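You operate a simulated robot arm through the tools that you are given. There is no shell and no other tool. Be economical: measure what you need, move in short steps, check, and stop when the job is done.

The job below is to be done with a simulated robot arm. You get a single attempt, and the scene is never put back.

TASK
Put things in order on the desk top. At the end: the green valve three stands where the silver rings tin stood; the blue filter element stands on top of the brown plugs carton; the silver rings tin stands where the blue filter element stood; the black marker stands where the green valve three stood; whatever was shut is shut again. Leave all else as you found it, and nothing knocked over.

Only the result counts: the job must be done as asked and must still hold three seconds after the hand-in. Knocking over, shifting, dropping, spilling or breaking anything else fails it.

THE ROBOT
A 6-joint arm with a two-finger parallel gripper, fixed in place. Base frame: the origin is at the foot of the arm, x ahead of it, y to its left, z up; the work surface is at about z = 0. Lengths are in mm, angles in degrees, forces in N, time in s.
With the tool pointing down near the work surface it reaches from about 140 to 580 mm from the base axis. Its first joint turns from -66.0 to 66.0 degrees. Payload 2.1 kg.
The tool frame sits at the grasp point between the pads (the TCP): z along the fingers, y along the line on which they close. The tips reach 30 mm beyond it. Largest opening 94 mm; finger width 28, thickness 10; the body of the gripper, 50 by 96 mm, starts 55 mm behind the TCP.
Orientation is that of the tool frame in the base frame, as a unit quaternion [x, y, z, w]. With the fingers straight down and closing along the base's y, the tool's x points along the base's -x, its y along +y and its z along -z.

THE INTERFACE
- The arm moves only by the tool play_rows. Its argument "plan" is a list of rows, each a list of 3 entries, a list of its own where there are three numbers: the turn, a rotation vector about the tool's x, y, z in degrees, then the shift along the tool's x, y, z in mm, then the opening, from 0 (shut) to 1 (fully open). In form: [[[ax, ay, az], [tx, ty, tz], grip], ...]. A call has 1 to 20 rows; each row is the pose to reach, as a shift and turn from the pose commanded when the call began, along the tool's axes at that moment. Rows are played at 5 a second. More than 50 mm and 8.6 degrees between two rows, or a gripper value outside its range, and nothing of the call is played. A pose out of reach is approached as far as the arm can. The call stops where the force on the tool passes 40 N (or 10 N more than at its start, if that is more) or the arm is blocked; 0.2 s more then pass. Each finger travels about 72 mm/s and halts on what it meets, pressing with about 33 N; the grip force reading is that of the motor and also rises with nothing between the fingers. The clock runs only during rows and for 0.2 s after the last one: add rows that repeat a pose to give the fingers time. It gives the time, the measured TCP pose, the force on the tool (base axes), the opening and the grip force at its end, in the units of the frame above (readings bear some noise).
- Cameras (640 x 400 px; columns grow to the right, rows downward): "scene" is fixed at [44, -366.8, 474.5]; the picture's right is [0.88, -0.48, 0.00], its down [-0.31, -0.56, -0.76] and it looks along [0.37, 0.67, -0.64] (base axes); focal length 284 px, centre (320, 200). "wrist" rides on the gripper at [-37, 0, -58] in the tool frame; the picture's right is [0.00, -1.00, 0.00], its down [0.97, 0.00, -0.24] and it looks along [0.24, 0.00, 0.97] (tool axes); focal length 218 px, centre (320, 200).
- get_image(camera): a new picture of that camera. It takes no simulated time.
- locate(camera, pixels): there is no depth. For up to 12 entries [column, row, z] of the newest picture of that camera ("zoom" is the newest enlarged one), the place [x, y] in the base frame at which the ray of that pixel passes the height z, good to about 2 mm. It takes no simulated time.
- inspect(camera, box): a new picture of the part [left, top, right, bottom] of that camera's present view, enlarged. It takes no simulated time.
- sign_off(): hands the job in; it is judged then, once.

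Go step by step. Measure first, check grasps and placings, and put right what went wrong. The budget is 80 turns and 38 pictures, counting those below and the enlarged ones. Unless the task says otherwise, let go and move clear before handing in, and close with one line.

The tools are called after "Request:" as a command line: name --argument value ..., lists and objects as JSON in quotes. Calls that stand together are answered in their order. play_rows: Moves the arm, as the interface text tells. Its arguments: {"type":"object","properties":{"plan":{"type":"array"}},"required":["plan"]} The other tools are called the same way: get_image (camera) takes a picture; locate (camera, pixels) gives the place at which the rays of pixels pass given heights; inspect (camera, box) takes an enlarged picture of a part of a camera's view; sign_off () hands the job in.

At the start:

```text
time_s: 0.0
tool_pos: [233.3, -179.1, 301.6]
tcp_rot: [-0.001, 1.0, 0.0, 0.001]
contact_force: [0.0, 0.3, 0.6]
width: 94.2
grip_force: 0.0
```

scene: 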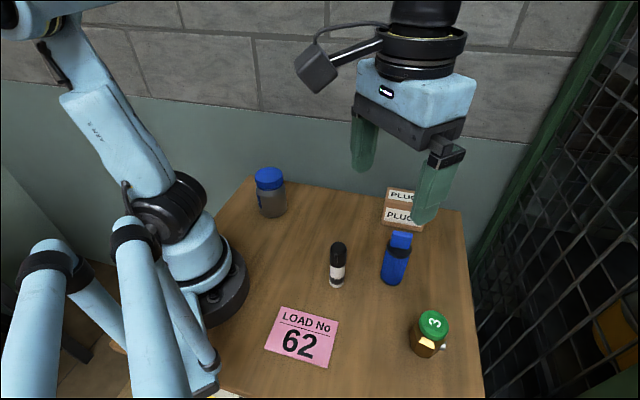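
wrist: 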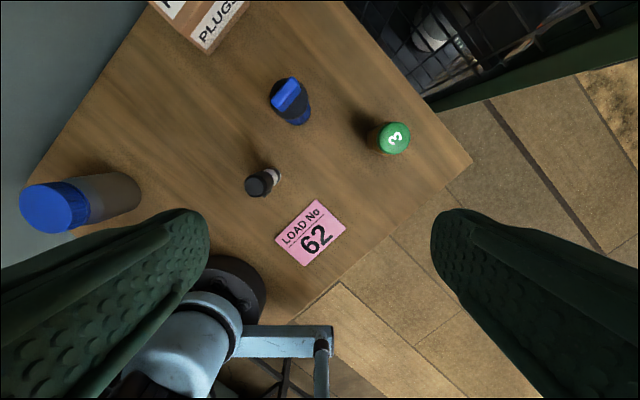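

The pictures show a jar with a blue lid at (270,190), a PLUGS carton at (400,210), a blue item at (396,258), a black item at (338,265) and a green-lidded item marked 3 at (430,333). I'll enlarge to identify each.

Request:
inspect --camera "scene" --box '[230, 150, 390, 250]'

Request:
inspect --camera "scene" --box '[320, 170, 480, 270]'

Request:
inspect --camera "scene" --box '[310, 225, 502, 375]'

```text
4.00 times, centred on (310, 200) of scene
```

zoom: 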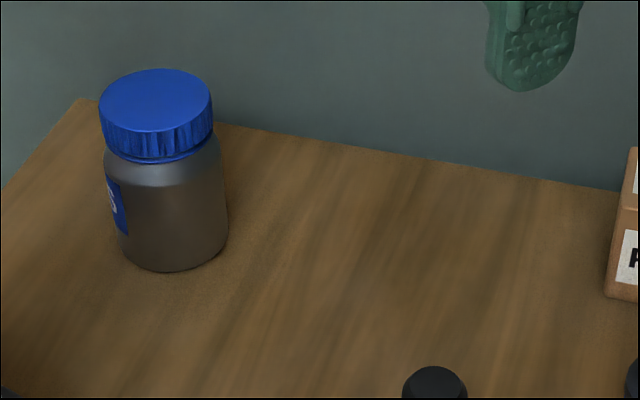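

```text
4.00 times, centred on (400, 220) of scene
```

zoom: 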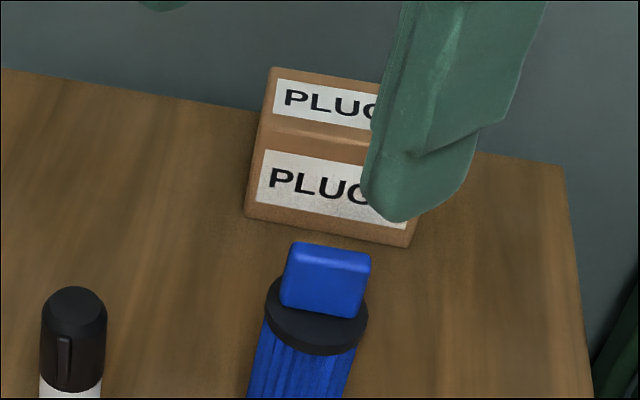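

```text
2.67 times, centred on (406, 300) of scene
```

zoom: 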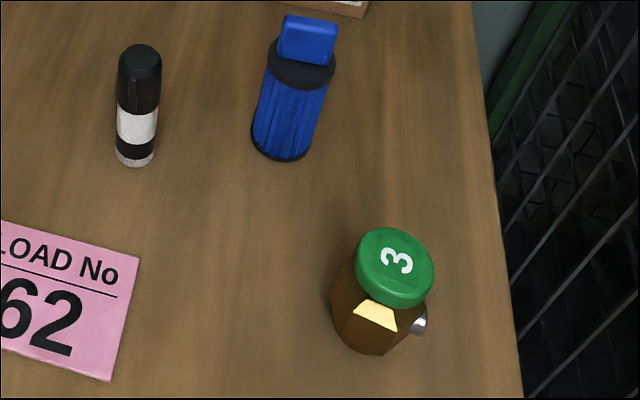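

The blue-lidded jar must be the silver tin, and nothing else seems shut. I'll measure the bases and tops of the items on the last zoom and on the scene.

Request:
locate --camera "zoom" --pixels '[[135, 166, 0], [117, 155, 0], [155, 155, 0], [282, 161, 0], [252, 145, 0], [312, 145, 0], [370, 354, 0], [333, 330, 0], [398, 345, 0], [395, 262, 60], [140, 60, 90], [308, 35, 90]]'

Request:
get_image --camera "scene"

Request:
locate --camera "scene" --pixels '[[272.5, 217, 0], [259, 209, 0], [287, 208, 0], [269, 175, 80], [269, 175, 90], [381, 224, 0], [424, 232, 0], [387, 187, 50], [383, 208, 50]]'

Request:
locate --camera "wrist" --pixels '[[394, 138, 60], [394, 138, 70], [262, 185, 80], [262, 185, 90], [287, 95, 90], [287, 95, 100], [55, 208, 90]]'

```text
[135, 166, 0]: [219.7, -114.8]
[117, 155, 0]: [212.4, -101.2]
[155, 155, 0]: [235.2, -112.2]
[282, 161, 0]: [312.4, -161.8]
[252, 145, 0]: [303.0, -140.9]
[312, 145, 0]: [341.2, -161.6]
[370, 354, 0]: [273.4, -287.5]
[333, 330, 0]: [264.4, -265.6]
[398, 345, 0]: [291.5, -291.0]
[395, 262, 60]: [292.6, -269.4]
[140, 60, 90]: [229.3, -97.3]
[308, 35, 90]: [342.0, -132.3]
```

```text
32 pictures are left
```

scene: 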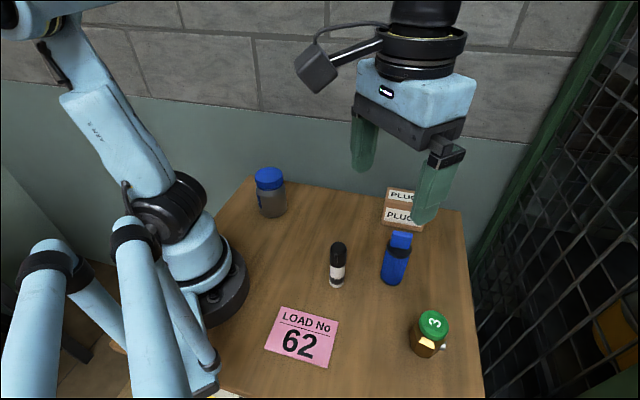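

```text
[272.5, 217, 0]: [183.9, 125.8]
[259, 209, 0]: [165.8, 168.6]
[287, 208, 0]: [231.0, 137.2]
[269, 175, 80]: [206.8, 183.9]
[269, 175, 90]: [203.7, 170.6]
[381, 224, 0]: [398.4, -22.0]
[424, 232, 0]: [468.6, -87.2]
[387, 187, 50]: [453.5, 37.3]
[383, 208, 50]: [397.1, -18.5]
```

```text
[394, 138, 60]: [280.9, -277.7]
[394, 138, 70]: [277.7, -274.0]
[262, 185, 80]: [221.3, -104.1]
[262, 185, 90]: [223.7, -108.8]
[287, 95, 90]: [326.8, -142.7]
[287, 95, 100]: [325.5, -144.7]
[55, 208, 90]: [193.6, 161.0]
```

The base positions are roughly: filter (323,-145), marker (226,-101), valve (280,-275), tin (200,155), carton around (440,-20). I'll move the wrist camera above the filter and carton for a steeper view.

Request:
play_rows --plan '[[[0, 0, 0], [-30, 25, 0], 1], [[0, 0, 0], [-60, 50, 0], 1], [[0, 0, 0], [-90, 75, 0], 1], [[0, 0, 0], [-120, 100, 0], 1], [[0, 0, 0], [-140, 110, 0], 1], [[0, 0, 0], [-140, 110, 0], 1]]'

Request:
get_image --camera "wrist"

Request:
get_image --camera "scene"

```text
time_s: 1.4
tool_pos: [374.0, -68.6, 300.8]
tcp_rot: [-0.001, 1.0, 0.0, 0.0]
contact_force: [-0.2, -0.8, -0.3]
width: 93.9
grip_force: 0.1
```

```text
31 pictures are left
```

wrist: 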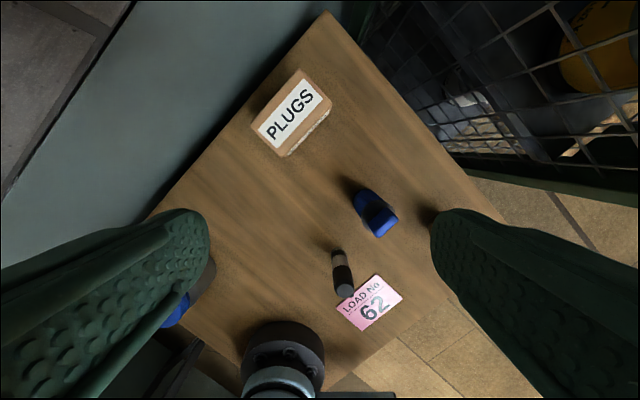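

```text
30 pictures are left
```

scene: 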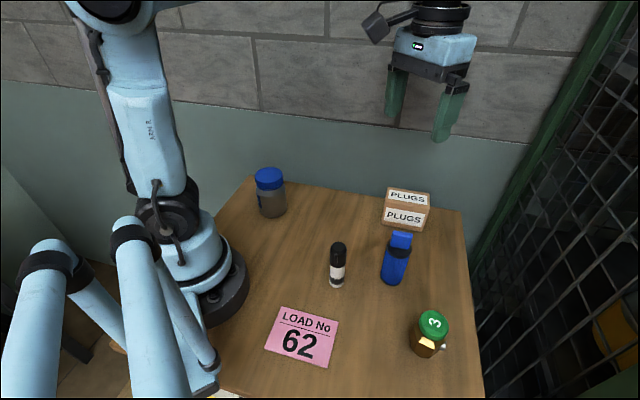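

The carton is now clear at (292,112) in the wrist view, and the filter's tab is at (378,215). I'll enlarge both.

Request:
inspect --camera "wrist" --box '[232, 50, 360, 130]'

Request:
locate --camera "wrist" --pixels '[[301, 70, 40], [332, 102, 40], [284, 156, 40], [252, 124, 40], [301, 70, 60], [332, 102, 60], [284, 156, 60], [252, 124, 60]]'

Request:
inspect --camera "wrist" --box '[312, 160, 440, 240]'

Request:
inspect --camera "scene" --box '[342, 170, 470, 250]'

```text
5.00 times, centred on (296, 90) of wrist
```

zoom: 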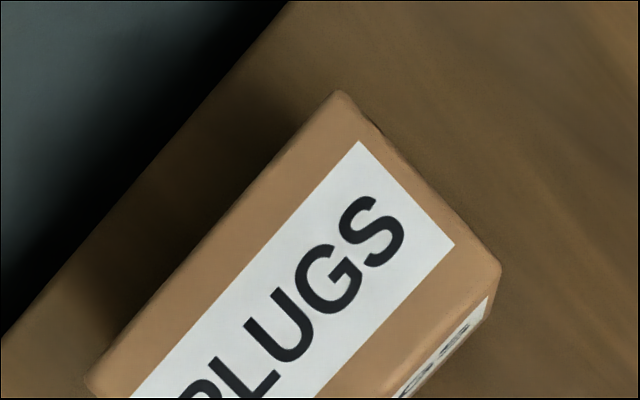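

```text
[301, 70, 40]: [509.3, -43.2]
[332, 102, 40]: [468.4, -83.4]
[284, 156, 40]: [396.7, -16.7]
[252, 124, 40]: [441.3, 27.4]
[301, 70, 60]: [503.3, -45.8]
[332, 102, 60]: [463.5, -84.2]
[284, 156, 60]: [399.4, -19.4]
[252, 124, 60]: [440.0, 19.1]
```

```text
5.00 times, centred on (376, 200) of wrist
```

zoom: 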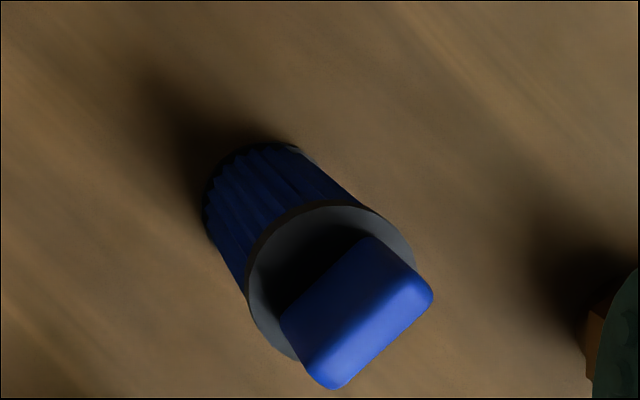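

```text
5.00 times, centred on (406, 210) of scene
```

zoom: 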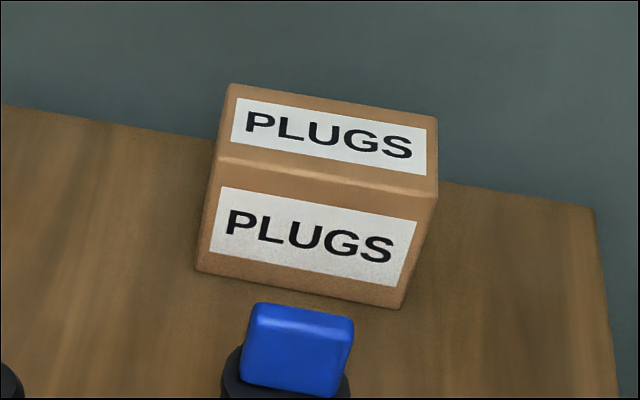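

I'll intersect carton corners from both cameras to get its top height, and likewise the filter's features.

Request:
locate --camera "scene" --pixels '[[388.4, 187.2, 40], [388.4, 187.2, 60], [429.4, 194, 40], [429.4, 194, 60], [429.4, 208.5, 40], [429.4, 208.5, 60], [385.4, 202, 40], [385.4, 202, 60], [422, 231.5, 0], [382, 224, 0]]'

Request:
locate --camera "wrist" --pixels '[[300, 68.4, 40], [300, 68.4, 60], [332, 103, 40], [332, 103, 60], [249.6, 126.4, 40], [249.6, 126.4, 60], [369, 191, 0], [354, 203, 0], [382.5, 223, 80], [382.5, 223, 100], [384, 219, 100], [378, 216, 80]]'

Request:
locate --camera "zoom" --pixels '[[255, 305, 80], [255, 305, 100], [353, 320, 80], [353, 320, 100], [340, 397, 80], [242, 380, 80]]'

```text
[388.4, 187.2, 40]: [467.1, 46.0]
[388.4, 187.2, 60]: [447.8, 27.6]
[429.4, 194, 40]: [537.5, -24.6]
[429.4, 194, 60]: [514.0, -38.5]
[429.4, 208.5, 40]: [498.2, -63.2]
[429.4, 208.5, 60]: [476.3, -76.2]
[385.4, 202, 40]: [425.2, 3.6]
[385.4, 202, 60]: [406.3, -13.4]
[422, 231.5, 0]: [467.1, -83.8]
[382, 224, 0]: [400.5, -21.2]
```

```text
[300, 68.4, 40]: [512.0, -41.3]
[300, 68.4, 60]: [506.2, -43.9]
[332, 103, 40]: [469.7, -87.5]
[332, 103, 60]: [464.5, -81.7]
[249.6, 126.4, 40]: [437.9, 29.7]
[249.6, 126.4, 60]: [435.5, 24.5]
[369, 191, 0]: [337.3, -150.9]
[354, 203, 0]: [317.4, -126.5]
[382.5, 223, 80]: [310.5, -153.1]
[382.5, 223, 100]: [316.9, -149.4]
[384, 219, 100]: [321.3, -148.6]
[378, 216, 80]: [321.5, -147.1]
```

```text
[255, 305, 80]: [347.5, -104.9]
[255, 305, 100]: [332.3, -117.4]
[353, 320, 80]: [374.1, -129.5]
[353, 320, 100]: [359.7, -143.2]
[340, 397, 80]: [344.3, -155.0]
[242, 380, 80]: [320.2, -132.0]
```

The carton's top is at z≈67, centred near (451,-31), with its long axis at about -45°. I'll now put the wrist camera straight above the filter.

Request:
play_rows --plan '[[[0, 0, 0], [21, -19, 18], 1], [[0, 0, 0], [42, -38, 35], 1], [[0, 0, 0], [63, -57, 53], 1], [[0, 0, 0], [84, -76, 70], 1], [[0, 0, 0], [84, -76, 70], 1]]'

Request:
get_image --camera "wrist"

Request:
inspect --camera "wrist" --box '[256, 100, 384, 180]'

```text
time_s: 2.6
tool_pos: [289.0, -146.7, 235.0]
tcp_rot: [-0.001, 1.0, 0.0, 0.001]
contact_force: [0.2, -0.1, -0.7]
width: 93.9
grip_force: 0.0
```

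```text
26 pictures are left
```

wrist: 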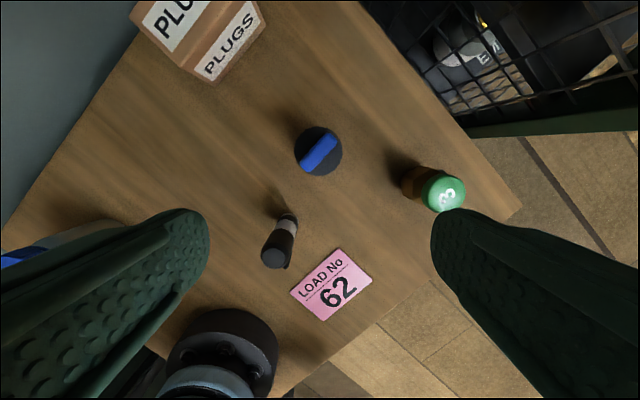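

```text
5.00 times, centred on (320, 140) of wrist
```

zoom: 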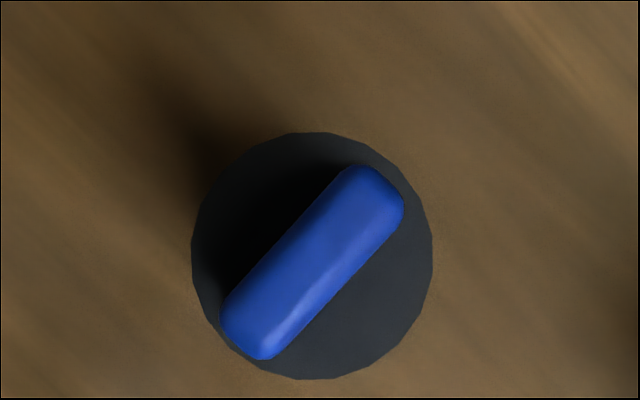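

The flange circle is centred at zoom (311,256), and the tab runs from (250,335) to (375,190). I'll locate these.

Request:
locate --camera "zoom" --pixels '[[311, 256, 70], [311, 256, 80], [191, 256, 75], [432, 256, 75], [312, 262, 100], [335, 165, 100], [220, 315, 100], [403, 205, 100], [275, 358, 100]]'

Request:
locate --camera "wrist" --pixels '[[288, 215, 0], [272, 258, 80], [272, 258, 100], [449, 192, 60], [449, 192, 80], [415, 180, 0]]'

```text
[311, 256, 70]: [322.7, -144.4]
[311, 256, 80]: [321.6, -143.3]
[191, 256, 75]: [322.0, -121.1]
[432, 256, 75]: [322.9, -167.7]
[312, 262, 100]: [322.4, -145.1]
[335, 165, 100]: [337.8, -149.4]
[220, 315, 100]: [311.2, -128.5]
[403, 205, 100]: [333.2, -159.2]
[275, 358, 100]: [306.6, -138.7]
```

```text
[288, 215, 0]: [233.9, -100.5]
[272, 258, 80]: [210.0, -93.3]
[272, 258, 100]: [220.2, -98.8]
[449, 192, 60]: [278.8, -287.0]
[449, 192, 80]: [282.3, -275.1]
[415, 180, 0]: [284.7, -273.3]
```

The filter is centred at (322.5,-144.5), its flange reaches z≈90 and its tab reaches z≈125 at about -43°. Before grasping I'll look at the carton from directly above.

Request:
play_rows --plan '[[[0, 0, 0], [-32, 29, 0], 1], [[0, 0, 0], [-64, 58, 0], 1], [[0, 0, 0], [-96, 87, 0], 1], [[0, 0, 0], [-127, 116, 0], 1], [[0, 0, 0], [-127, 116, 0], 1], [[0, 0, 0], [-127, 116, 0], 1]]'

Request:
inspect --camera "wrist" --box '[224, 86, 416, 206]'

```text
time_s: 4.0
tool_pos: [415.8, -29.4, 229.3]
tcp_rot: [-0.001, 1.0, 0.0, 0.001]
contact_force: [-0.2, -0.5, -0.3]
width: 94.2
grip_force: 0.0
```

```text
3.33 times, centred on (320, 146) of wrist
```

zoom: 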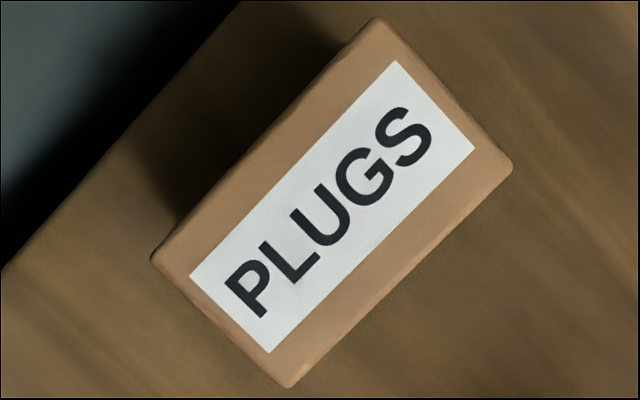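

Request:
locate --camera "zoom" --pixels '[[380, 15, 67], [514, 165, 67], [290, 389, 67], [150, 258, 67], [332, 206, 67]]'

Request:
play_rows --plan '[[[0, 0, 0], [30, 20, -10], 1], [[0, 0, 0], [65, 50, -20], 1], [[0, 0, 0], [100, 80, -20], 1], [[0, 0, 0], [135, 110, -20], 1], [[0, 0, 0], [170, 140, -20], 1], [[0, 0, 0], [205, 165, -20], 1], [[0, 0, 0], [235, 185, -20], 1], [[0, 0, 0], [235, 185, -20], 1], [[0, 0, 0], [235, 185, -20], 1]]'

Request:
get_image --camera "wrist"

```text
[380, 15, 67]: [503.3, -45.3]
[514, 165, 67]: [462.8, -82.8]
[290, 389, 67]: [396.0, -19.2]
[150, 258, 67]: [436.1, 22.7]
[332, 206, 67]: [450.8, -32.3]
```

```text
time_s: 6.0
tool_pos: [179.3, 152.7, 252.8]
tcp_rot: [-0.001, 1.0, 0.0, 0.001]
contact_force: [-0.4, -0.3, -0.5]
width: 93.9
grip_force: 0.0
```

```text
23 pictures are left
```

wrist: 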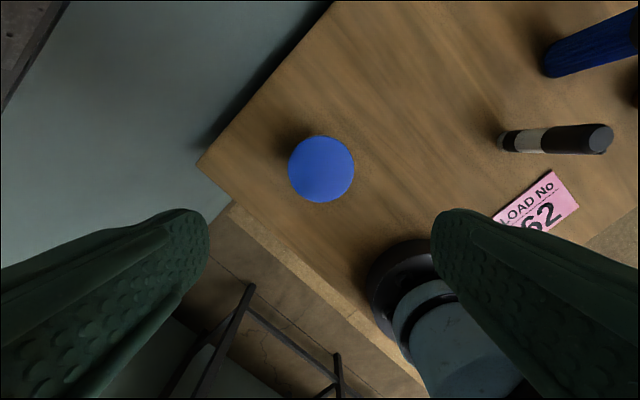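

The carton's centre is (449.5,-31). The tin's lid is at wrist (321,169), diameter about 66 px, so I'll locate it.

Request:
locate --camera "wrist" --pixels '[[321, 169, 80], [321, 169, 100], [288, 169, 95], [354, 169, 95], [321, 136, 95], [321, 202, 95], [198, 164, 0]]'

Request:
locate --camera "scene" --pixels '[[269, 174.5, 95], [269, 174.5, 100], [269, 174.5, 105], [255, 175, 100], [283, 175, 100], [269, 167, 100], [272.5, 217, 0]]'

```text
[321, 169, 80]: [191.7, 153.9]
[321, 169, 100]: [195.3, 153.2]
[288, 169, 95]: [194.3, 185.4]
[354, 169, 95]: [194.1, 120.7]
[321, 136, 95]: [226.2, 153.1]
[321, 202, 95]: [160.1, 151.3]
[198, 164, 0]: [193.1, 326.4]
```

```text
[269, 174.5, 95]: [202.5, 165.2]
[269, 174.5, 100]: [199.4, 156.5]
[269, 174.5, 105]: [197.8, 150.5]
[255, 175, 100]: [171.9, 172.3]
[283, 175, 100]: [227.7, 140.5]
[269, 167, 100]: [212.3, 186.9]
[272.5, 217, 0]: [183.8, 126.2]
```

The tin's lid is centred at (195,153) with its top at z≈102, and its body is about 70 mm wide. Next I'll move above the filter, turning 43° so the fingers close across the tab.

Request:
play_rows --plan '[[[0, 0, 5], [-16, -33, 0], 1], [[0, 0, 10], [-31, -67, 0], 1], [[0, 0, 15], [-47, -100, 0], 1], [[0, 0, 20], [-63, -133, 0], 1], [[0, 0, 25], [-78, -167, 0], 1], [[0, 0, 30], [-94, -200, 0], 1], [[0, 0, 35], [-110, -233, 0], 1], [[0, 0, 39], [-125, -267, 20], 1], [[0, 0, 43], [-141, -300, 50], 1], [[0, 0, 43], [-141, -300, 50], 1], [[0, 0, 43], [-141, -300, 50], 1]]'

Request:
get_image --camera "wrist"

```text
time_s: 8.4
tool_pos: [318.3, -143.4, 198.6]
tcp_rot: [0.366, 0.931, 0.001, 0.001]
contact_force: [-0.2, -0.6, 0.1]
width: 94.0
grip_force: 0.1
```

```text
22 pictures are left
```

wrist: 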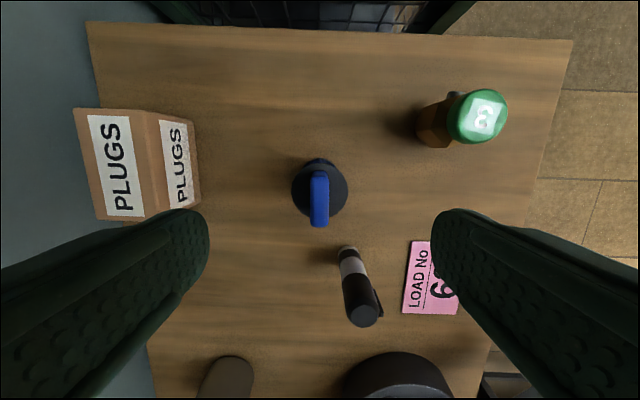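

The tab is upright in the wrist view at column 319, so the closing direction is right. I'll check its offset along the tab before descending.

Request:
inspect --camera "wrist" --box '[272, 150, 368, 240]'

Request:
locate --camera "wrist" --pixels '[[320, 172, 125], [319, 226, 125], [319.5, 188, 90]]'

```text
4.44 times, centred on (320, 195) of wrist
```

zoom: 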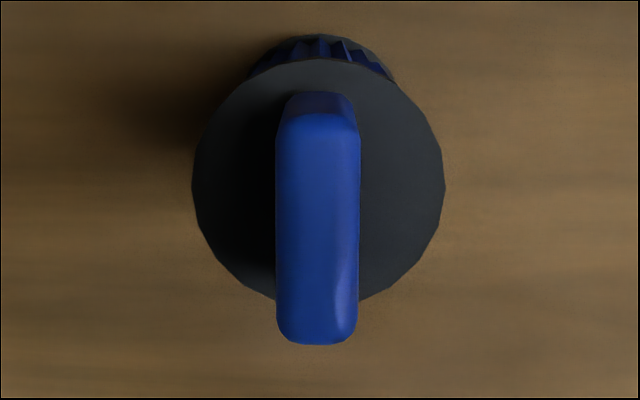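

```text
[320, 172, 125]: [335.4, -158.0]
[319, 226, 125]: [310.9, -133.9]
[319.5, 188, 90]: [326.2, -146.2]
```

The tab centre is (322.5,-145), in line with the tool. I'll descend until the TCP is at z≈124, then close.

Request:
play_rows --plan '[[[0, 0, 0], [-2, 0, 20], 1], [[0, 0, 0], [-2, 0, 40], 1], [[0, 0, 0], [-2, 0, 55], 1], [[0, 0, 0], [-2, 0, 65], 1], [[0, 0, 0], [-2, 0, 70], 1], [[0, 0, 0], [-2, 0, 74], 1], [[0, 0, 0], [-2, 0, 74], 0.7], [[0, 0, 0], [-2, 0, 74], 0.4], [[0, 0, 0], [-2, 0, 74], 0.1], [[0, 0, 0], [-2, 0, 74], 0], [[0, 0, 0], [-2, 0, 74], 0], [[0, 0, 0], [-2, 0, 74], 0], [[0, 0, 0], [-2, 0, 74], 0]]'

Request:
get_image --camera "scene"

```text
time_s: 11.2
tool_pos: [323.0, -145.8, 127.1]
tcp_rot: [0.366, 0.931, 0.0, 0.001]
contact_force: [-0.7, 0.2, 0.1]
width: 15.6
grip_force: 32.8
```

```text
20 pictures are left
```

scene: 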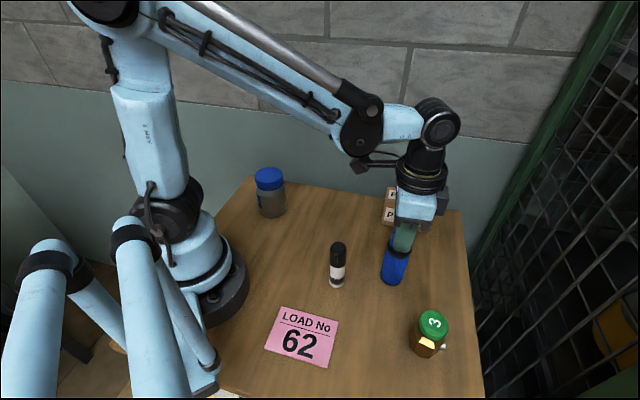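

The tab is gripped (width 15.6, force 33). I'll lift straight up 95 mm and check that the filter comes along.

Request:
play_rows --plan '[[[0, 0, 0], [0, 0, -10], 0], [[0, 0, 0], [0, 0, -30], 0], [[0, 0, 0], [0, 0, -55], 0], [[0, 0, 0], [0, 0, -80], 0], [[0, 0, 0], [0, 0, -95], 0], [[0, 0, 0], [0, 0, -95], 0], [[0, 0, 0], [0, 0, -95], 0]]'

Request:
get_image --camera "scene"

```text
time_s: 12.8
tool_pos: [322.9, -146.4, 221.3]
tcp_rot: [0.366, 0.931, 0.0, 0.001]
contact_force: [-0.8, -0.1, -0.4]
width: 15.5
grip_force: 33.9
```

```text
19 pictures are left
```

scene: 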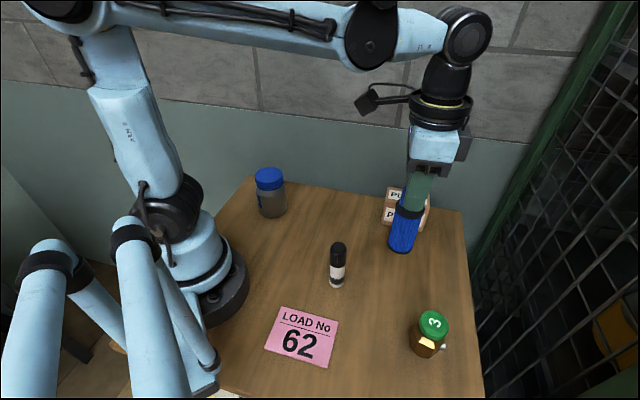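

The filter is hanging straight in the gripper. I'll carry it over the carton's centre and lower it to just above the top.

Request:
play_rows --plan '[[[0, 0, 0], [-2, 25, 0], 0], [[0, 0, 0], [-5, 55, 0], 0], [[0, 0, 0], [-8, 85, 0], 0], [[0, 0, 0], [-11, 115, 0], 0], [[0, 0, 0], [-13, 145, 0], 0], [[0, 0, 0], [-15.4, 169.5, 0], 0], [[0, 0, 0], [-15.4, 169.5, 0], 0], [[0, 0, 0], [-15.4, 169.5, 10], 0], [[0, 0, 0], [-15.4, 169.5, 20], 0], [[0, 0, 0], [-15.4, 169.5, 23], 0], [[0, 0, 0], [-15.4, 169.5, 23], 0], [[0, 0, 0], [-15.4, 169.5, 23], 0]]'

Request:
inspect --camera "scene" --box '[340, 120, 468, 240]'

```text
time_s: 15.4
tool_pos: [450.3, -32.1, 202.0]
tcp_rot: [0.366, 0.931, 0.0, 0.001]
contact_force: [0.2, 0.4, -0.2]
width: 15.6
grip_force: 33.1
```

```text
3.33 times, centred on (404, 180) of scene
```

zoom: 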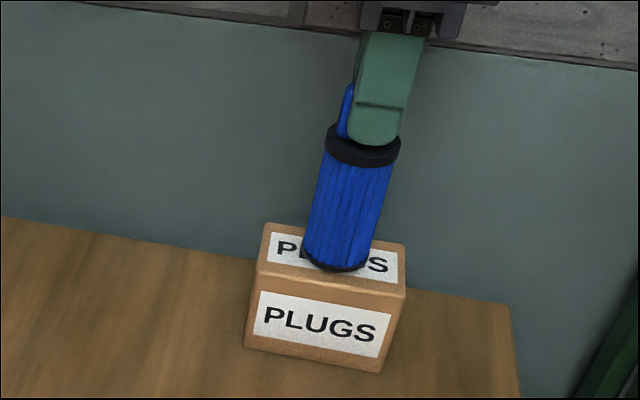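

The filter is above the carton's centre with no contact yet, so I'll lower in small steps.

Request:
play_rows --plan '[[[0, 0, 0], [0, 0, 1], 0], [[0, 0, 0], [0, 0, 2], 0], [[0, 0, 0], [0, 0, 3], 0], [[0, 0, 0], [0, 0, 3], 0], [[0, 0, 0], [0, 0, 3], 0]]'

```text
time_s: 16.6
tool_pos: [449.8, -32.7, 198.0]
tcp_rot: [0.366, 0.931, 0.0, 0.001]
contact_force: [-0.4, -0.6, 27.4]
width: 15.6
grip_force: 32.7
```

Contact force of 27 N shows the filter is on the carton. I'll ease off slightly, open, and rise clear.

Request:
play_rows --plan '[[[0, 0, 0], [0, 0, -0.7], 0], [[0, 0, 0], [0, 0, -0.7], 0], [[0, 0, 0], [0, 0, -0.7], 0.3], [[0, 0, 0], [0, 0, -0.7], 0.6], [[0, 0, 0], [0, 0, -0.7], 0.6], [[0, 0, 0], [0, 0, -10], 0.6], [[0, 0, 0], [0, 0, -30], 0.7], [[0, 0, 0], [0, 0, -60], 1], [[0, 0, 0], [0, 0, -60], 1], [[0, 0, 0], [0, 0, -60], 1]]'

Request:
get_image --camera "scene"

```text
time_s: 18.8
tool_pos: [452.2, -31.5, 256.5]
tcp_rot: [0.365, 0.931, 0.0, 0.001]
contact_force: [-0.2, -0.5, -0.6]
width: 94.2
grip_force: 0.1
```

```text
17 pictures are left
```

scene: 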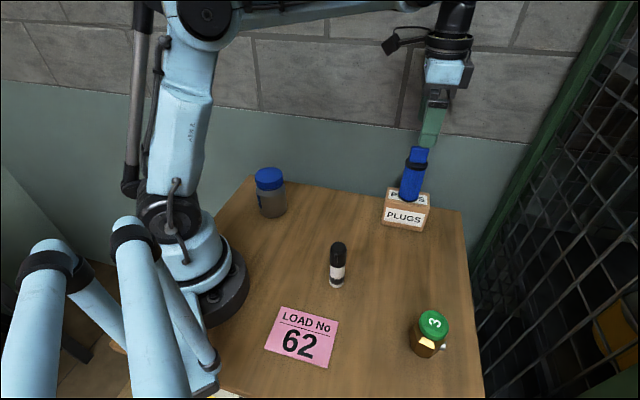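

The filter stands upright on the carton. Now I'll move back above the tin at (195,153), turning back to the starting yaw.

Request:
play_rows --plan '[[[0, 0, -5], [35, -4, 0], 1], [[0, 0, -10], [70, -9, 0], 1], [[0, 0, -15], [105, -13, 0], 1], [[0, 0, -20], [140, -17, 0], 1], [[0, 0, -25], [175, -22, 0], 1], [[0, 0, -30], [210, -26, 0], 1], [[0, 0, -35], [245, -30, 0], 1], [[0, 0, -39], [280, -35, 0], 1], [[0, 0, -43], [313, -38.9, 0], 1], [[0, 0, -43], [313, -38.9, 20], 1], [[0, 0, -43], [313, -38.9, 50], 1], [[0, 0, -43], [313, -38.9, 60], 1], [[0, 0, -43], [313, -38.9, 60], 1], [[0, 0, -43], [313, -38.9, 60], 1]]'

Request:
get_image --camera "wrist"

```text
time_s: 21.8
tool_pos: [193.1, 151.7, 197.7]
tcp_rot: [-0.001, 1.0, 0.001, 0.0]
contact_force: [-0.1, 0.3, 0.1]
width: 94.0
grip_force: 0.0
```

```text
16 pictures are left
```

wrist: 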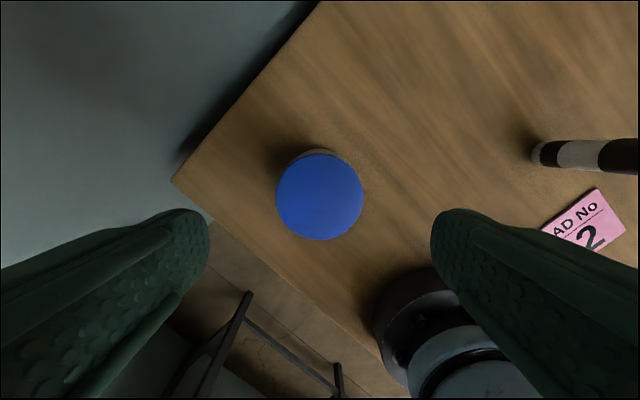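

Request:
locate --camera "wrist" --pixels '[[320, 197, 102], [276, 197, 102], [364, 197, 102], [320, 240, 102]]'

```text
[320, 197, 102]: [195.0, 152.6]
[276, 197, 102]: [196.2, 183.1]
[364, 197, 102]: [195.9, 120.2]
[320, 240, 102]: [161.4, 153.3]
```

The lid's centre is (195,152.5), right under the tool. I'll descend to z≈62 and close on the body.

Request:
play_rows --plan '[[[0, 0, 0], [0, -0.5, 30], 1], [[0, 0, 0], [0, -0.5, 60], 1], [[0, 0, 0], [0, -0.5, 85], 1], [[0, 0, 0], [0, -0.5, 105], 1], [[0, 0, 0], [0, -0.5, 120], 1], [[0, 0, 0], [0, -0.5, 130], 1], [[0, 0, 0], [0, -0.5, 135], 1], [[0, 0, 0], [0, -0.5, 135], 1], [[0, 0, 0], [0, -0.5, 135], 0.8], [[0, 0, 0], [0, -0.5, 135], 0.6], [[0, 0, 0], [0, -0.5, 135], 0.4], [[0, 0, 0], [0, -0.5, 135], 0.2], [[0, 0, 0], [0, -0.5, 135], 0], [[0, 0, 0], [0, -0.5, 135], 0], [[0, 0, 0], [0, -0.5, 135], 0]]'

```text
time_s: 25.0
tool_pos: [194.7, 150.6, 62.3]
tcp_rot: [-0.001, 1.0, -0.001, 0.001]
contact_force: [0.1, -0.4, -0.4]
width: 67.2
grip_force: 32.9
```

The tin is gripped (width 67.2). I'll lift it 60 mm and look.

Request:
play_rows --plan '[[[0, 0, 0], [0, 0, -8], 0], [[0, 0, 0], [0, 0, -25], 0], [[0, 0, 0], [0, 0, -45], 0], [[0, 0, 0], [0, 0, -70], 0], [[0, 0, 0], [0, 0, -90], 0], [[0, 0, 0], [0, 0, -90], 0], [[0, 0, 0], [0, 0, -90], 0]]'

Request:
get_image --camera "scene"

```text
time_s: 26.6
tool_pos: [194.0, 149.2, 152.1]
tcp_rot: [-0.001, 1.0, 0.0, 0.0]
contact_force: [-0.3, -0.1, -2.3]
width: 67.0
grip_force: 32.8
```

```text
15 pictures are left
```

scene: 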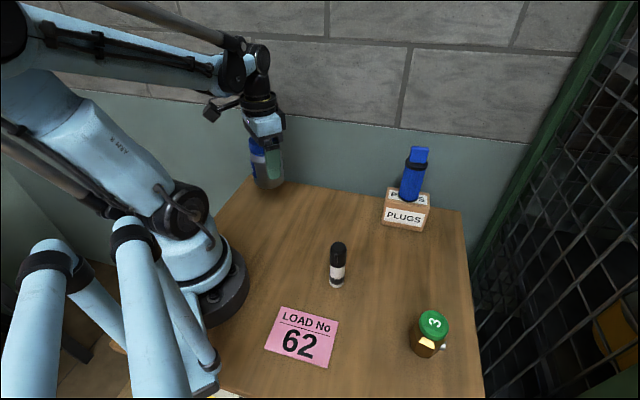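

The tin is held. I'll carry it, raised, to the filter's old place (322.5,-144.5) and stop above it.

Request:
play_rows --plan '[[[0, 0, 0], [0, 0, -30], 0], [[0, 0, 0], [-15, -35, -40], 0], [[0, 0, 0], [-30, -70, -40], 0], [[0, 0, 0], [-45, -105, -40], 0], [[0, 0, 0], [-60, -140, -40], 0], [[0, 0, 0], [-75, -175, -40], 0], [[0, 0, 0], [-90, -210, -40], 0], [[0, 0, 0], [-105, -245, -40], 0], [[0, 0, 0], [-118, -275, -40], 0], [[0, 0, 0], [-127.5, -297, -40], 0], [[0, 0, 0], [-127.5, -297, -40], 0], [[0, 0, 0], [-127.5, -297, -10], 0], [[0, 0, 0], [-127.5, -297, 20], 0], [[0, 0, 0], [-127.5, -297, 45], 0], [[0, 0, 0], [-127.5, -297, 65], 0], [[0, 0, 0], [-127.5, -297, 80], 0], [[0, 0, 0], [-127.5, -297, 80], 0], [[0, 0, 0], [-127.5, -297, 80], 0]]'

Request:
get_image --camera "scene"

```text
time_s: 30.4
tool_pos: [323.4, -145.2, 72.3]
tcp_rot: [0.0, 1.0, 0.0, 0.0]
contact_force: [-0.1, -0.1, -1.7]
width: 67.1
grip_force: 32.5
```

```text
14 pictures are left
```

scene: 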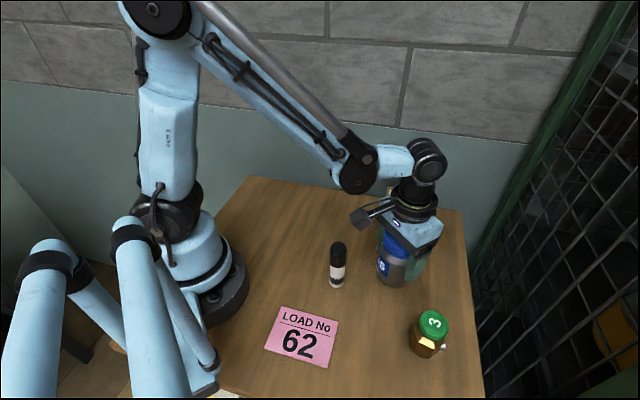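

The tin is about 10 mm above the filter's old place. I'll lower it gently until contact.

Request:
play_rows --plan '[[[0, 0, 0], [0, 0, 4], 0], [[0, 0, 0], [0, 0, 7], 0], [[0, 0, 0], [0, 0, 9], 0], [[0, 0, 0], [0, 0, 10], 0], [[0, 0, 0], [0, 0, 10], 0]]'

```text
time_s: 31.6
tool_pos: [322.5, -144.9, 61.1]
tcp_rot: [-0.001, 1.0, 0.0, 0.001]
contact_force: [-2.2, 1.4, 7.0]
width: 67.2
grip_force: 33.2
```

Contact of 7 N means the tin is down. I'll open, rise straight up, and take a look.

Request:
play_rows --plan '[[[0, 0, 0], [0, 0, 0], 0.8], [[0, 0, 0], [0, 0, 0], 1], [[0, 0, 0], [0, 0, 0], 1], [[0, 0, 0], [0, 0, 0], 1], [[0, 0, 0], [0, 0, -15], 1], [[0, 0, 0], [0, 0, -45], 1], [[0, 0, 0], [0, 0, -80], 1], [[0, 0, 0], [0, 0, -120], 1], [[0, 0, 0], [0, 0, -160], 1], [[0, 0, 0], [0, 0, -160], 1], [[0, 0, 0], [0, 0, -160], 1]]'

Request:
get_image --camera "wrist"

```text
time_s: 34.0
tool_pos: [318.0, -145.6, 221.8]
tcp_rot: [-0.001, 1.0, 0.0, 0.001]
contact_force: [-0.6, 0.0, -0.7]
width: 93.9
grip_force: 0.1
```

```text
13 pictures are left
```

wrist: 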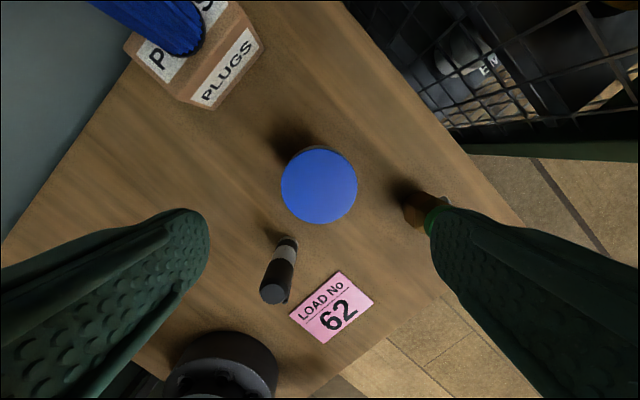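

The tin stands upright at its new spot. I'll confirm its position and move the wrist camera above the valve.

Request:
locate --camera "wrist" --pixels '[[319.5, 185, 102]]'

Request:
play_rows --plan '[[[0, 0, 0], [20, -33, 0], 1], [[0, 0, 0], [40, -66, 0], 1], [[0, 0, 0], [60, -100, 0], 1], [[0, 0, 0], [79.5, -133.5, 0], 1], [[0, 0, 0], [79.5, -133.5, 0], 1], [[0, 0, 0], [79.5, -133.5, 0], 1]]'

Request:
inspect --camera "wrist" --box '[256, 106, 384, 186]'

```text
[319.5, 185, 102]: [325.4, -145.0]
```

```text
time_s: 35.4
tool_pos: [241.8, -274.5, 219.3]
tcp_rot: [-0.001, 1.0, 0.0, 0.001]
contact_force: [-0.1, -0.4, -0.6]
width: 94.0
grip_force: 0.1
```

```text
5.00 times, centred on (320, 146) of wrist
```

zoom: 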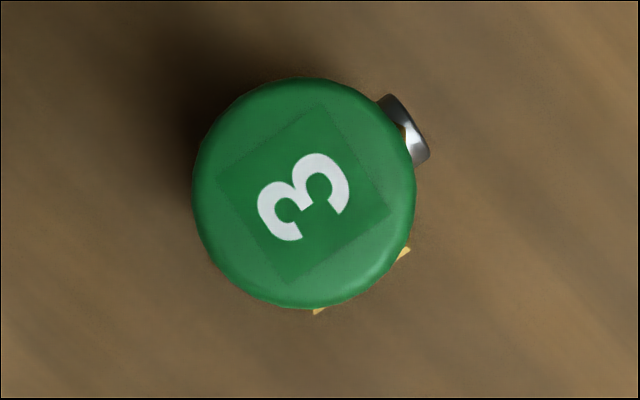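

The valve's cap is centred at zoom (304,193), with a silver stub to the upper right at about -57° in base axes. I'll locate it and take the cap height from the scene view.

Request:
locate --camera "zoom" --pixels '[[304, 193, 60], [304, 193, 70], [304, 193, 80], [192, 193, 70], [416, 193, 70], [425, 160, 40], [385, 97, 40], [315, 313, 40], [408, 248, 40]]'

Request:
inspect --camera "scene" --box '[382, 295, 478, 365]'

Request:
locate --camera "scene" --pixels '[[434, 323, 60], [434, 323, 70], [434, 323, 80]]'

```text
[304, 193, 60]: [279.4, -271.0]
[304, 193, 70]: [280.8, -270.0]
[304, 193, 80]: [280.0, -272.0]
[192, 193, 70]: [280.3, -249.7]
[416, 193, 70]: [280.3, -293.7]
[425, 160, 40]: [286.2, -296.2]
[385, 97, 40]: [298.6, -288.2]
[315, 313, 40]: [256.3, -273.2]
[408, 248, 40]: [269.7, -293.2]
```

```text
5.71 times, centred on (430, 330) of scene
```

zoom: 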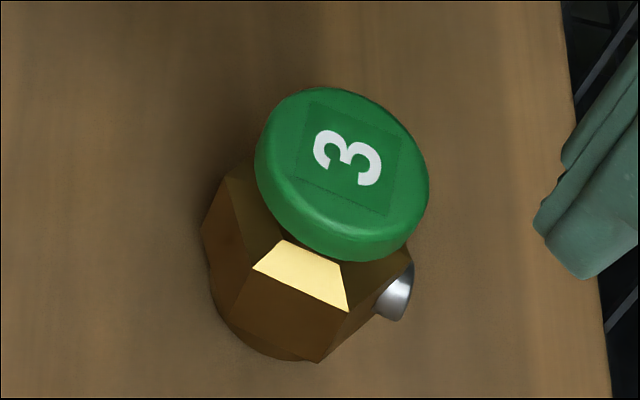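

```text
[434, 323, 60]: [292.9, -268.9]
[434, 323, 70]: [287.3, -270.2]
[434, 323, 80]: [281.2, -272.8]
```

The cap top is at z≈80, centred (280,-271.5), and the yellow face and the one opposite are perpendicular to the stub. I'll turn 58° so the fingers close across those flats, and stop above.

Request:
play_rows --plan '[[[0, 0, 7.25], [-5, 1, 0], 1], [[0, 0, 14.5], [-10, 2, 0], 1], [[0, 0, 21.75], [-15, 3, 0], 1], [[0, 0, 29], [-20, 4, 0], 1], [[0, 0, 36.25], [-25, 5, 10], 1], [[0, 0, 43.5], [-30, 6, 20], 1], [[0, 0, 50.75], [-35, 6.5, 30], 1], [[0, 0, 58], [-37, 6.5, 40], 1], [[0, 0, 58], [-37, 6.5, 50], 1], [[0, 0, 58], [-37, 6.5, 50], 1], [[0, 0, 58], [-37, 6.5, 50], 1]]'

Request:
inspect --camera "wrist" --box '[224, 140, 416, 260]'

Request:
locate --camera "zoom" --pixels '[[320, 200, 80]]'

```text
time_s: 37.8
tool_pos: [279.3, -272.1, 171.4]
tcp_rot: [0.485, 0.875, 0.001, 0.0]
contact_force: [0.3, 0.0, 0.0]
width: 94.1
grip_force: 0.1
```

```text
3.33 times, centred on (320, 200) of wrist
```

zoom: 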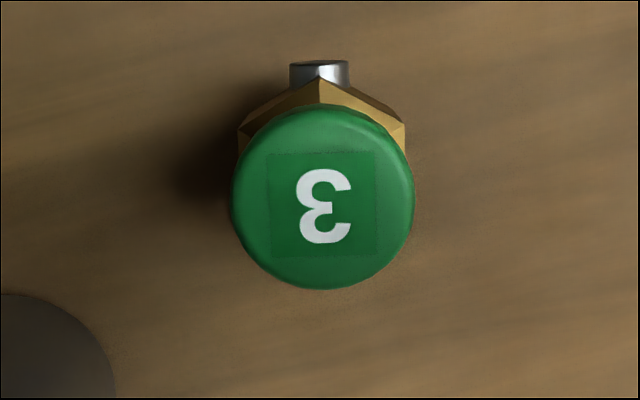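

```text
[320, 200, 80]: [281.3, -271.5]
```

The body is a hexagon with flats left and right, exactly where the fingers close, and the cap is centred at zoom (323,198). I'll descend to z≈55 and close.

Request:
play_rows --plan '[[[0, 0, 0], [0, -0.7, 30], 1], [[0, 0, 0], [0, -0.7, 60], 1], [[0, 0, 0], [0, -0.7, 85], 1], [[0, 0, 0], [0, -0.7, 105], 1], [[0, 0, 0], [0, -0.7, 117], 1], [[0, 0, 0], [0, -0.7, 117], 1], [[0, 0, 0], [0, -0.7, 117], 0.8], [[0, 0, 0], [0, -0.7, 117], 0.6], [[0, 0, 0], [0, -0.7, 117], 0.4], [[0, 0, 0], [0, -0.7, 117], 0.2], [[0, 0, 0], [0, -0.7, 117], 0], [[0, 0, 0], [0, -0.7, 117], 0], [[0, 0, 0], [0, -0.7, 117], 0]]'

```text
time_s: 40.6
tool_pos: [279.3, -272.4, 53.9]
tcp_rot: [0.484, 0.875, 0.001, 0.0]
contact_force: [-0.5, 0.8, 0.0]
width: 42.1
grip_force: 32.9
```

Gripped at width 42.1. I'll lift 110 mm and check.

Request:
play_rows --plan '[[[0, 0, 0], [0, 0, -8], 0], [[0, 0, 0], [0, 0, -25], 0], [[0, 0, 0], [0, 0, -50], 0], [[0, 0, 0], [0, 0, -80], 0], [[0, 0, 0], [0, 0, -110], 0], [[0, 0, 0], [0, 0, -130], 0], [[0, 0, 0], [0, 0, -130], 0], [[0, 0, 0], [0, 0, -130], 0]]'

Request:
get_image --camera "scene"

```text
time_s: 42.4
tool_pos: [279.9, -273.5, 182.1]
tcp_rot: [0.484, 0.875, 0.0, 0.0]
contact_force: [0.0, 0.5, -3.4]
width: 42.4
grip_force: 32.7
```

```text
9 pictures are left
```

scene: 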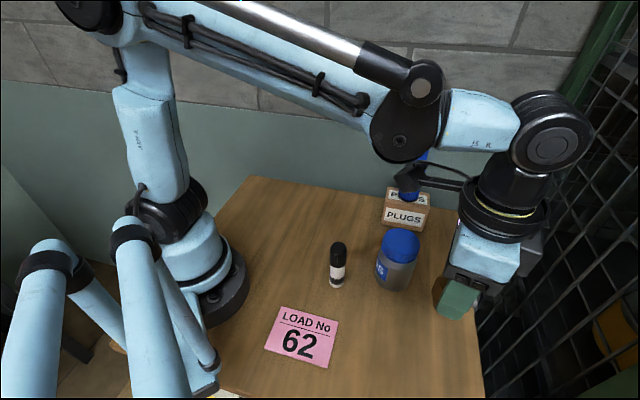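

The tool reads about -3.4 N, so the valve is in hand. I'll carry it over to the tin's old place (195,152.5), turning back to the starting yaw, and come down to 25 mm above.

Request:
play_rows --plan '[[[0, 0, -5.3], [36.8, 13.9, 0], 0], [[0, 0, -10.5], [73.6, 27.9, 0], 0], [[0, 0, -15.8], [110.3, 41.8, 0], 0], [[0, 0, -21.1], [147.1, 55.7, 0], 0], [[0, 0, -26.4], [183.9, 69.7, 0], 0], [[0, 0, -31.6], [220.7, 83.6, 0], 0], [[0, 0, -36.9], [257.5, 97.6, 0], 0], [[0, 0, -42.2], [294.3, 111.5, 0], 0], [[0, 0, -47.5], [331, 125.4, 0], 0], [[0, 0, -52.7], [367.8, 139.4, 0], 0], [[0, 0, -58], [404.6, 153.3, 0], 0], [[0, 0, -58], [404.6, 153.3, 0], 0], [[0, 0, -58], [404.6, 153.3, 30], 0], [[0, 0, -58], [404.6, 153.3, 60], 0], [[0, 0, -58], [404.6, 153.3, 85], 0], [[0, 0, -58], [404.6, 153.3, 105], 0], [[0, 0, -58], [404.6, 153.3, 115], 0], [[0, 0, -58], [404.6, 153.3, 120], 0], [[0, 0, -58], [404.6, 153.3, 120], 0]]'

Request:
get_image --camera "scene"

```text
time_s: 46.4
tool_pos: [194.6, 153.0, 65.5]
tcp_rot: [-0.001, 1.0, -0.001, 0.002]
contact_force: [-0.2, -0.5, -3.2]
width: 42.0
grip_force: 33.2
```

```text
8 pictures are left
```

scene: 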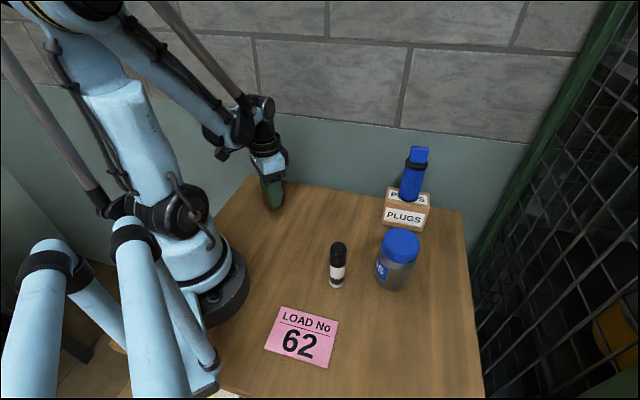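

The valve is held about 10 mm above its target spot at (194.6,153). I'll lower it the last 10 mm gently.

Request:
play_rows --plan '[[[0, 0, 0], [0, 0, 4], 0], [[0, 0, 0], [0, 0, 7], 0], [[0, 0, 0], [0, 0, 9], 0], [[0, 0, 0], [0, 0, 10], 0], [[0, 0, 0], [0, 0, 10], 0]]'

```text
time_s: 47.6
tool_pos: [194.9, 152.4, 54.9]
tcp_rot: [-0.002, 1.0, 0.0, 0.0]
contact_force: [-0.6, -0.5, -3.3]
width: 42.1
grip_force: 32.7
```

Not yet touching (still -3.3 N), so I'll go down in fine steps.

Request:
play_rows --plan '[[[0, 0, 0], [0, 0, 0.5], 0], [[0, 0, 0], [0, 0, 1], 0], [[0, 0, 0], [0, 0, 1], 0]]'

```text
time_s: 48.4
tool_pos: [195.2, 152.3, 53.8]
tcp_rot: [-0.002, 1.0, 0.0, 0.0]
contact_force: [-4.3, -0.9, 25.1]
width: 42.0
grip_force: 33.3
```

Contact (25 N), so I'll ease off, open, and rise, then check the valve from above.

Request:
play_rows --plan '[[[0, 0, 0], [0, 0, -0.5], 0], [[0, 0, 0], [0, 0, -0.5], 0], [[0, 0, 0], [0, 0, -0.5], 0.6], [[0, 0, 0], [0, 0, -0.5], 1], [[0, 0, 0], [0, 0, -0.5], 1], [[0, 0, 0], [0, 0, -0.5], 1], [[0, 0, 0], [0, 0, -20], 1], [[0, 0, 0], [0, 0, -50], 1], [[0, 0, 0], [0, 0, -85], 1], [[0, 0, 0], [0, 0, -125], 1], [[0, 0, 0], [0, 0, -165], 1], [[0, 0, 0], [0, 0, -165], 1], [[0, 0, 0], [0, 0, -165], 1]]'

Request:
get_image --camera "wrist"

Request:
locate --camera "wrist" --pixels '[[320, 184, 80]]'

```text
time_s: 51.2
tool_pos: [195.5, 152.8, 221.9]
tcp_rot: [-0.001, 1.0, 0.0, 0.001]
contact_force: [-0.3, -0.1, -0.4]
width: 94.2
grip_force: 0.2
```

```text
7 pictures are left
```

wrist: 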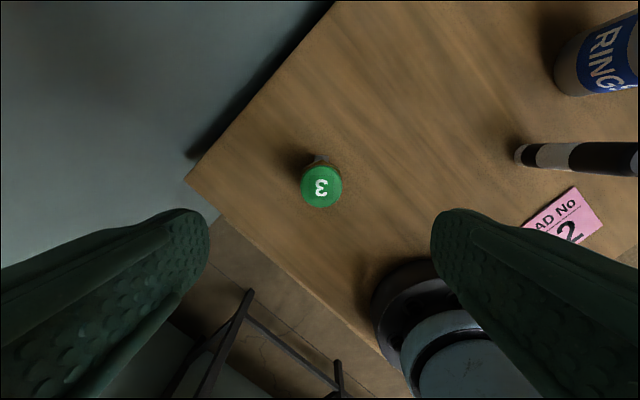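

```text
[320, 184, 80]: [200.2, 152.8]
```

The valve stands upright at about (197,153), where the tin was. Now I'll move the wrist camera above the marker.

Request:
play_rows --plan '[[[0, 0, 0], [1, -36, 0], 1], [[0, 0, 0], [2, -72, 0], 1], [[0, 0, 0], [3, -108, 0], 1], [[0, 0, 0], [4, -145, 0], 1], [[0, 0, 0], [5, -181, 0], 1], [[0, 0, 0], [6, -217, 0], 1], [[0, 0, 0], [6, -253.4, 0], 1], [[0, 0, 0], [6, -253.4, 0], 1], [[0, 0, 0], [6, -253.4, 0], 1]]'

Request:
inspect --camera "wrist" --box '[240, 96, 400, 196]'

```text
time_s: 53.2
tool_pos: [188.3, -102.8, 219.9]
tcp_rot: [0.0, 1.0, 0.001, 0.001]
contact_force: [0.0, -0.1, 1.5]
width: 93.9
grip_force: 0.2
```

```text
4.00 times, centred on (320, 146) of wrist
```

zoom: 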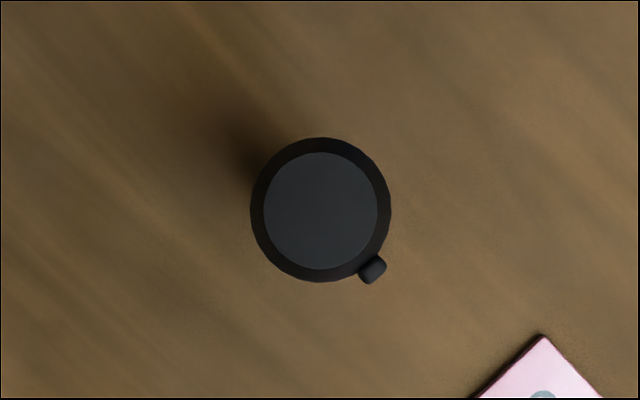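

The marker's cap is centred at zoom (320,210), with its clip at about 221° in base axes. I'll locate the cap centre at several heights.

Request:
locate --camera "zoom" --pixels '[[320, 210, 60], [320, 210, 80], [320, 210, 100], [250, 210, 90], [391, 210, 90], [372, 269, 80]]'

Request:
locate --camera "scene" --pixels '[[338, 246, 80], [338, 246, 90], [338, 246, 100], [338, 246, 110], [336.5, 286.5, 0], [336.5, 283, 0]]'

```text
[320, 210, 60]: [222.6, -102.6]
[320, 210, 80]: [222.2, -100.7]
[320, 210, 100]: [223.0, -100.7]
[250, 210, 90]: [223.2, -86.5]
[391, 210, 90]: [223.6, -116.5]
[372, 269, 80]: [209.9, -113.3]
```

```text
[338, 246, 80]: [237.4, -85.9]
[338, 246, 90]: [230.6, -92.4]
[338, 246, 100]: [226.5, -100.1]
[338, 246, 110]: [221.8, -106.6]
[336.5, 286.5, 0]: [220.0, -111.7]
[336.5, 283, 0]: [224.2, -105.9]
```

The marker is centred at (222.8,-101) with its top at z≈102. I'll turn -25° so the pads avoid the clip, go down to z≈58 and close.

Request:
play_rows --plan '[[[0, 0, -7], [-10, 0, 0], 1], [[0, 0, -14], [-20, 0, 0], 1], [[0, 0, -20], [-28, 0, 0], 1], [[0, 0, -25], [-33.8, 0, 0], 1], [[0, 0, -25], [-33.8, 0, 0], 1], [[0, 0, -25], [-33.8, 0, 30], 1], [[0, 0, -25], [-33.8, 0, 60], 1], [[0, 0, -25], [-33.8, 0, 90], 1], [[0, 0, -25], [-33.8, 0, 120], 1], [[0, 0, -25], [-33.8, 0, 145], 1], [[0, 0, -25], [-33.8, 0, 160], 1], [[0, 0, -25], [-33.8, 0, 160], 1], [[0, 0, -25], [-33.8, 0, 160], 0.8], [[0, 0, -25], [-33.8, 0, 160], 0.6], [[0, 0, -25], [-33.8, 0, 160], 0.4], [[0, 0, -25], [-33.8, 0, 160], 0.2], [[0, 0, -25], [-33.8, 0, 160], 0], [[0, 0, -25], [-33.8, 0, 160], 0], [[0, 0, -25], [-33.8, 0, 160], 0]]'

```text
time_s: 57.2
tool_pos: [223.1, -101.1, 57.4]
tcp_rot: [-0.217, 0.976, 0.0, 0.001]
contact_force: [0.2, 0.4, 0.4]
width: 28.7
grip_force: 33.2
```

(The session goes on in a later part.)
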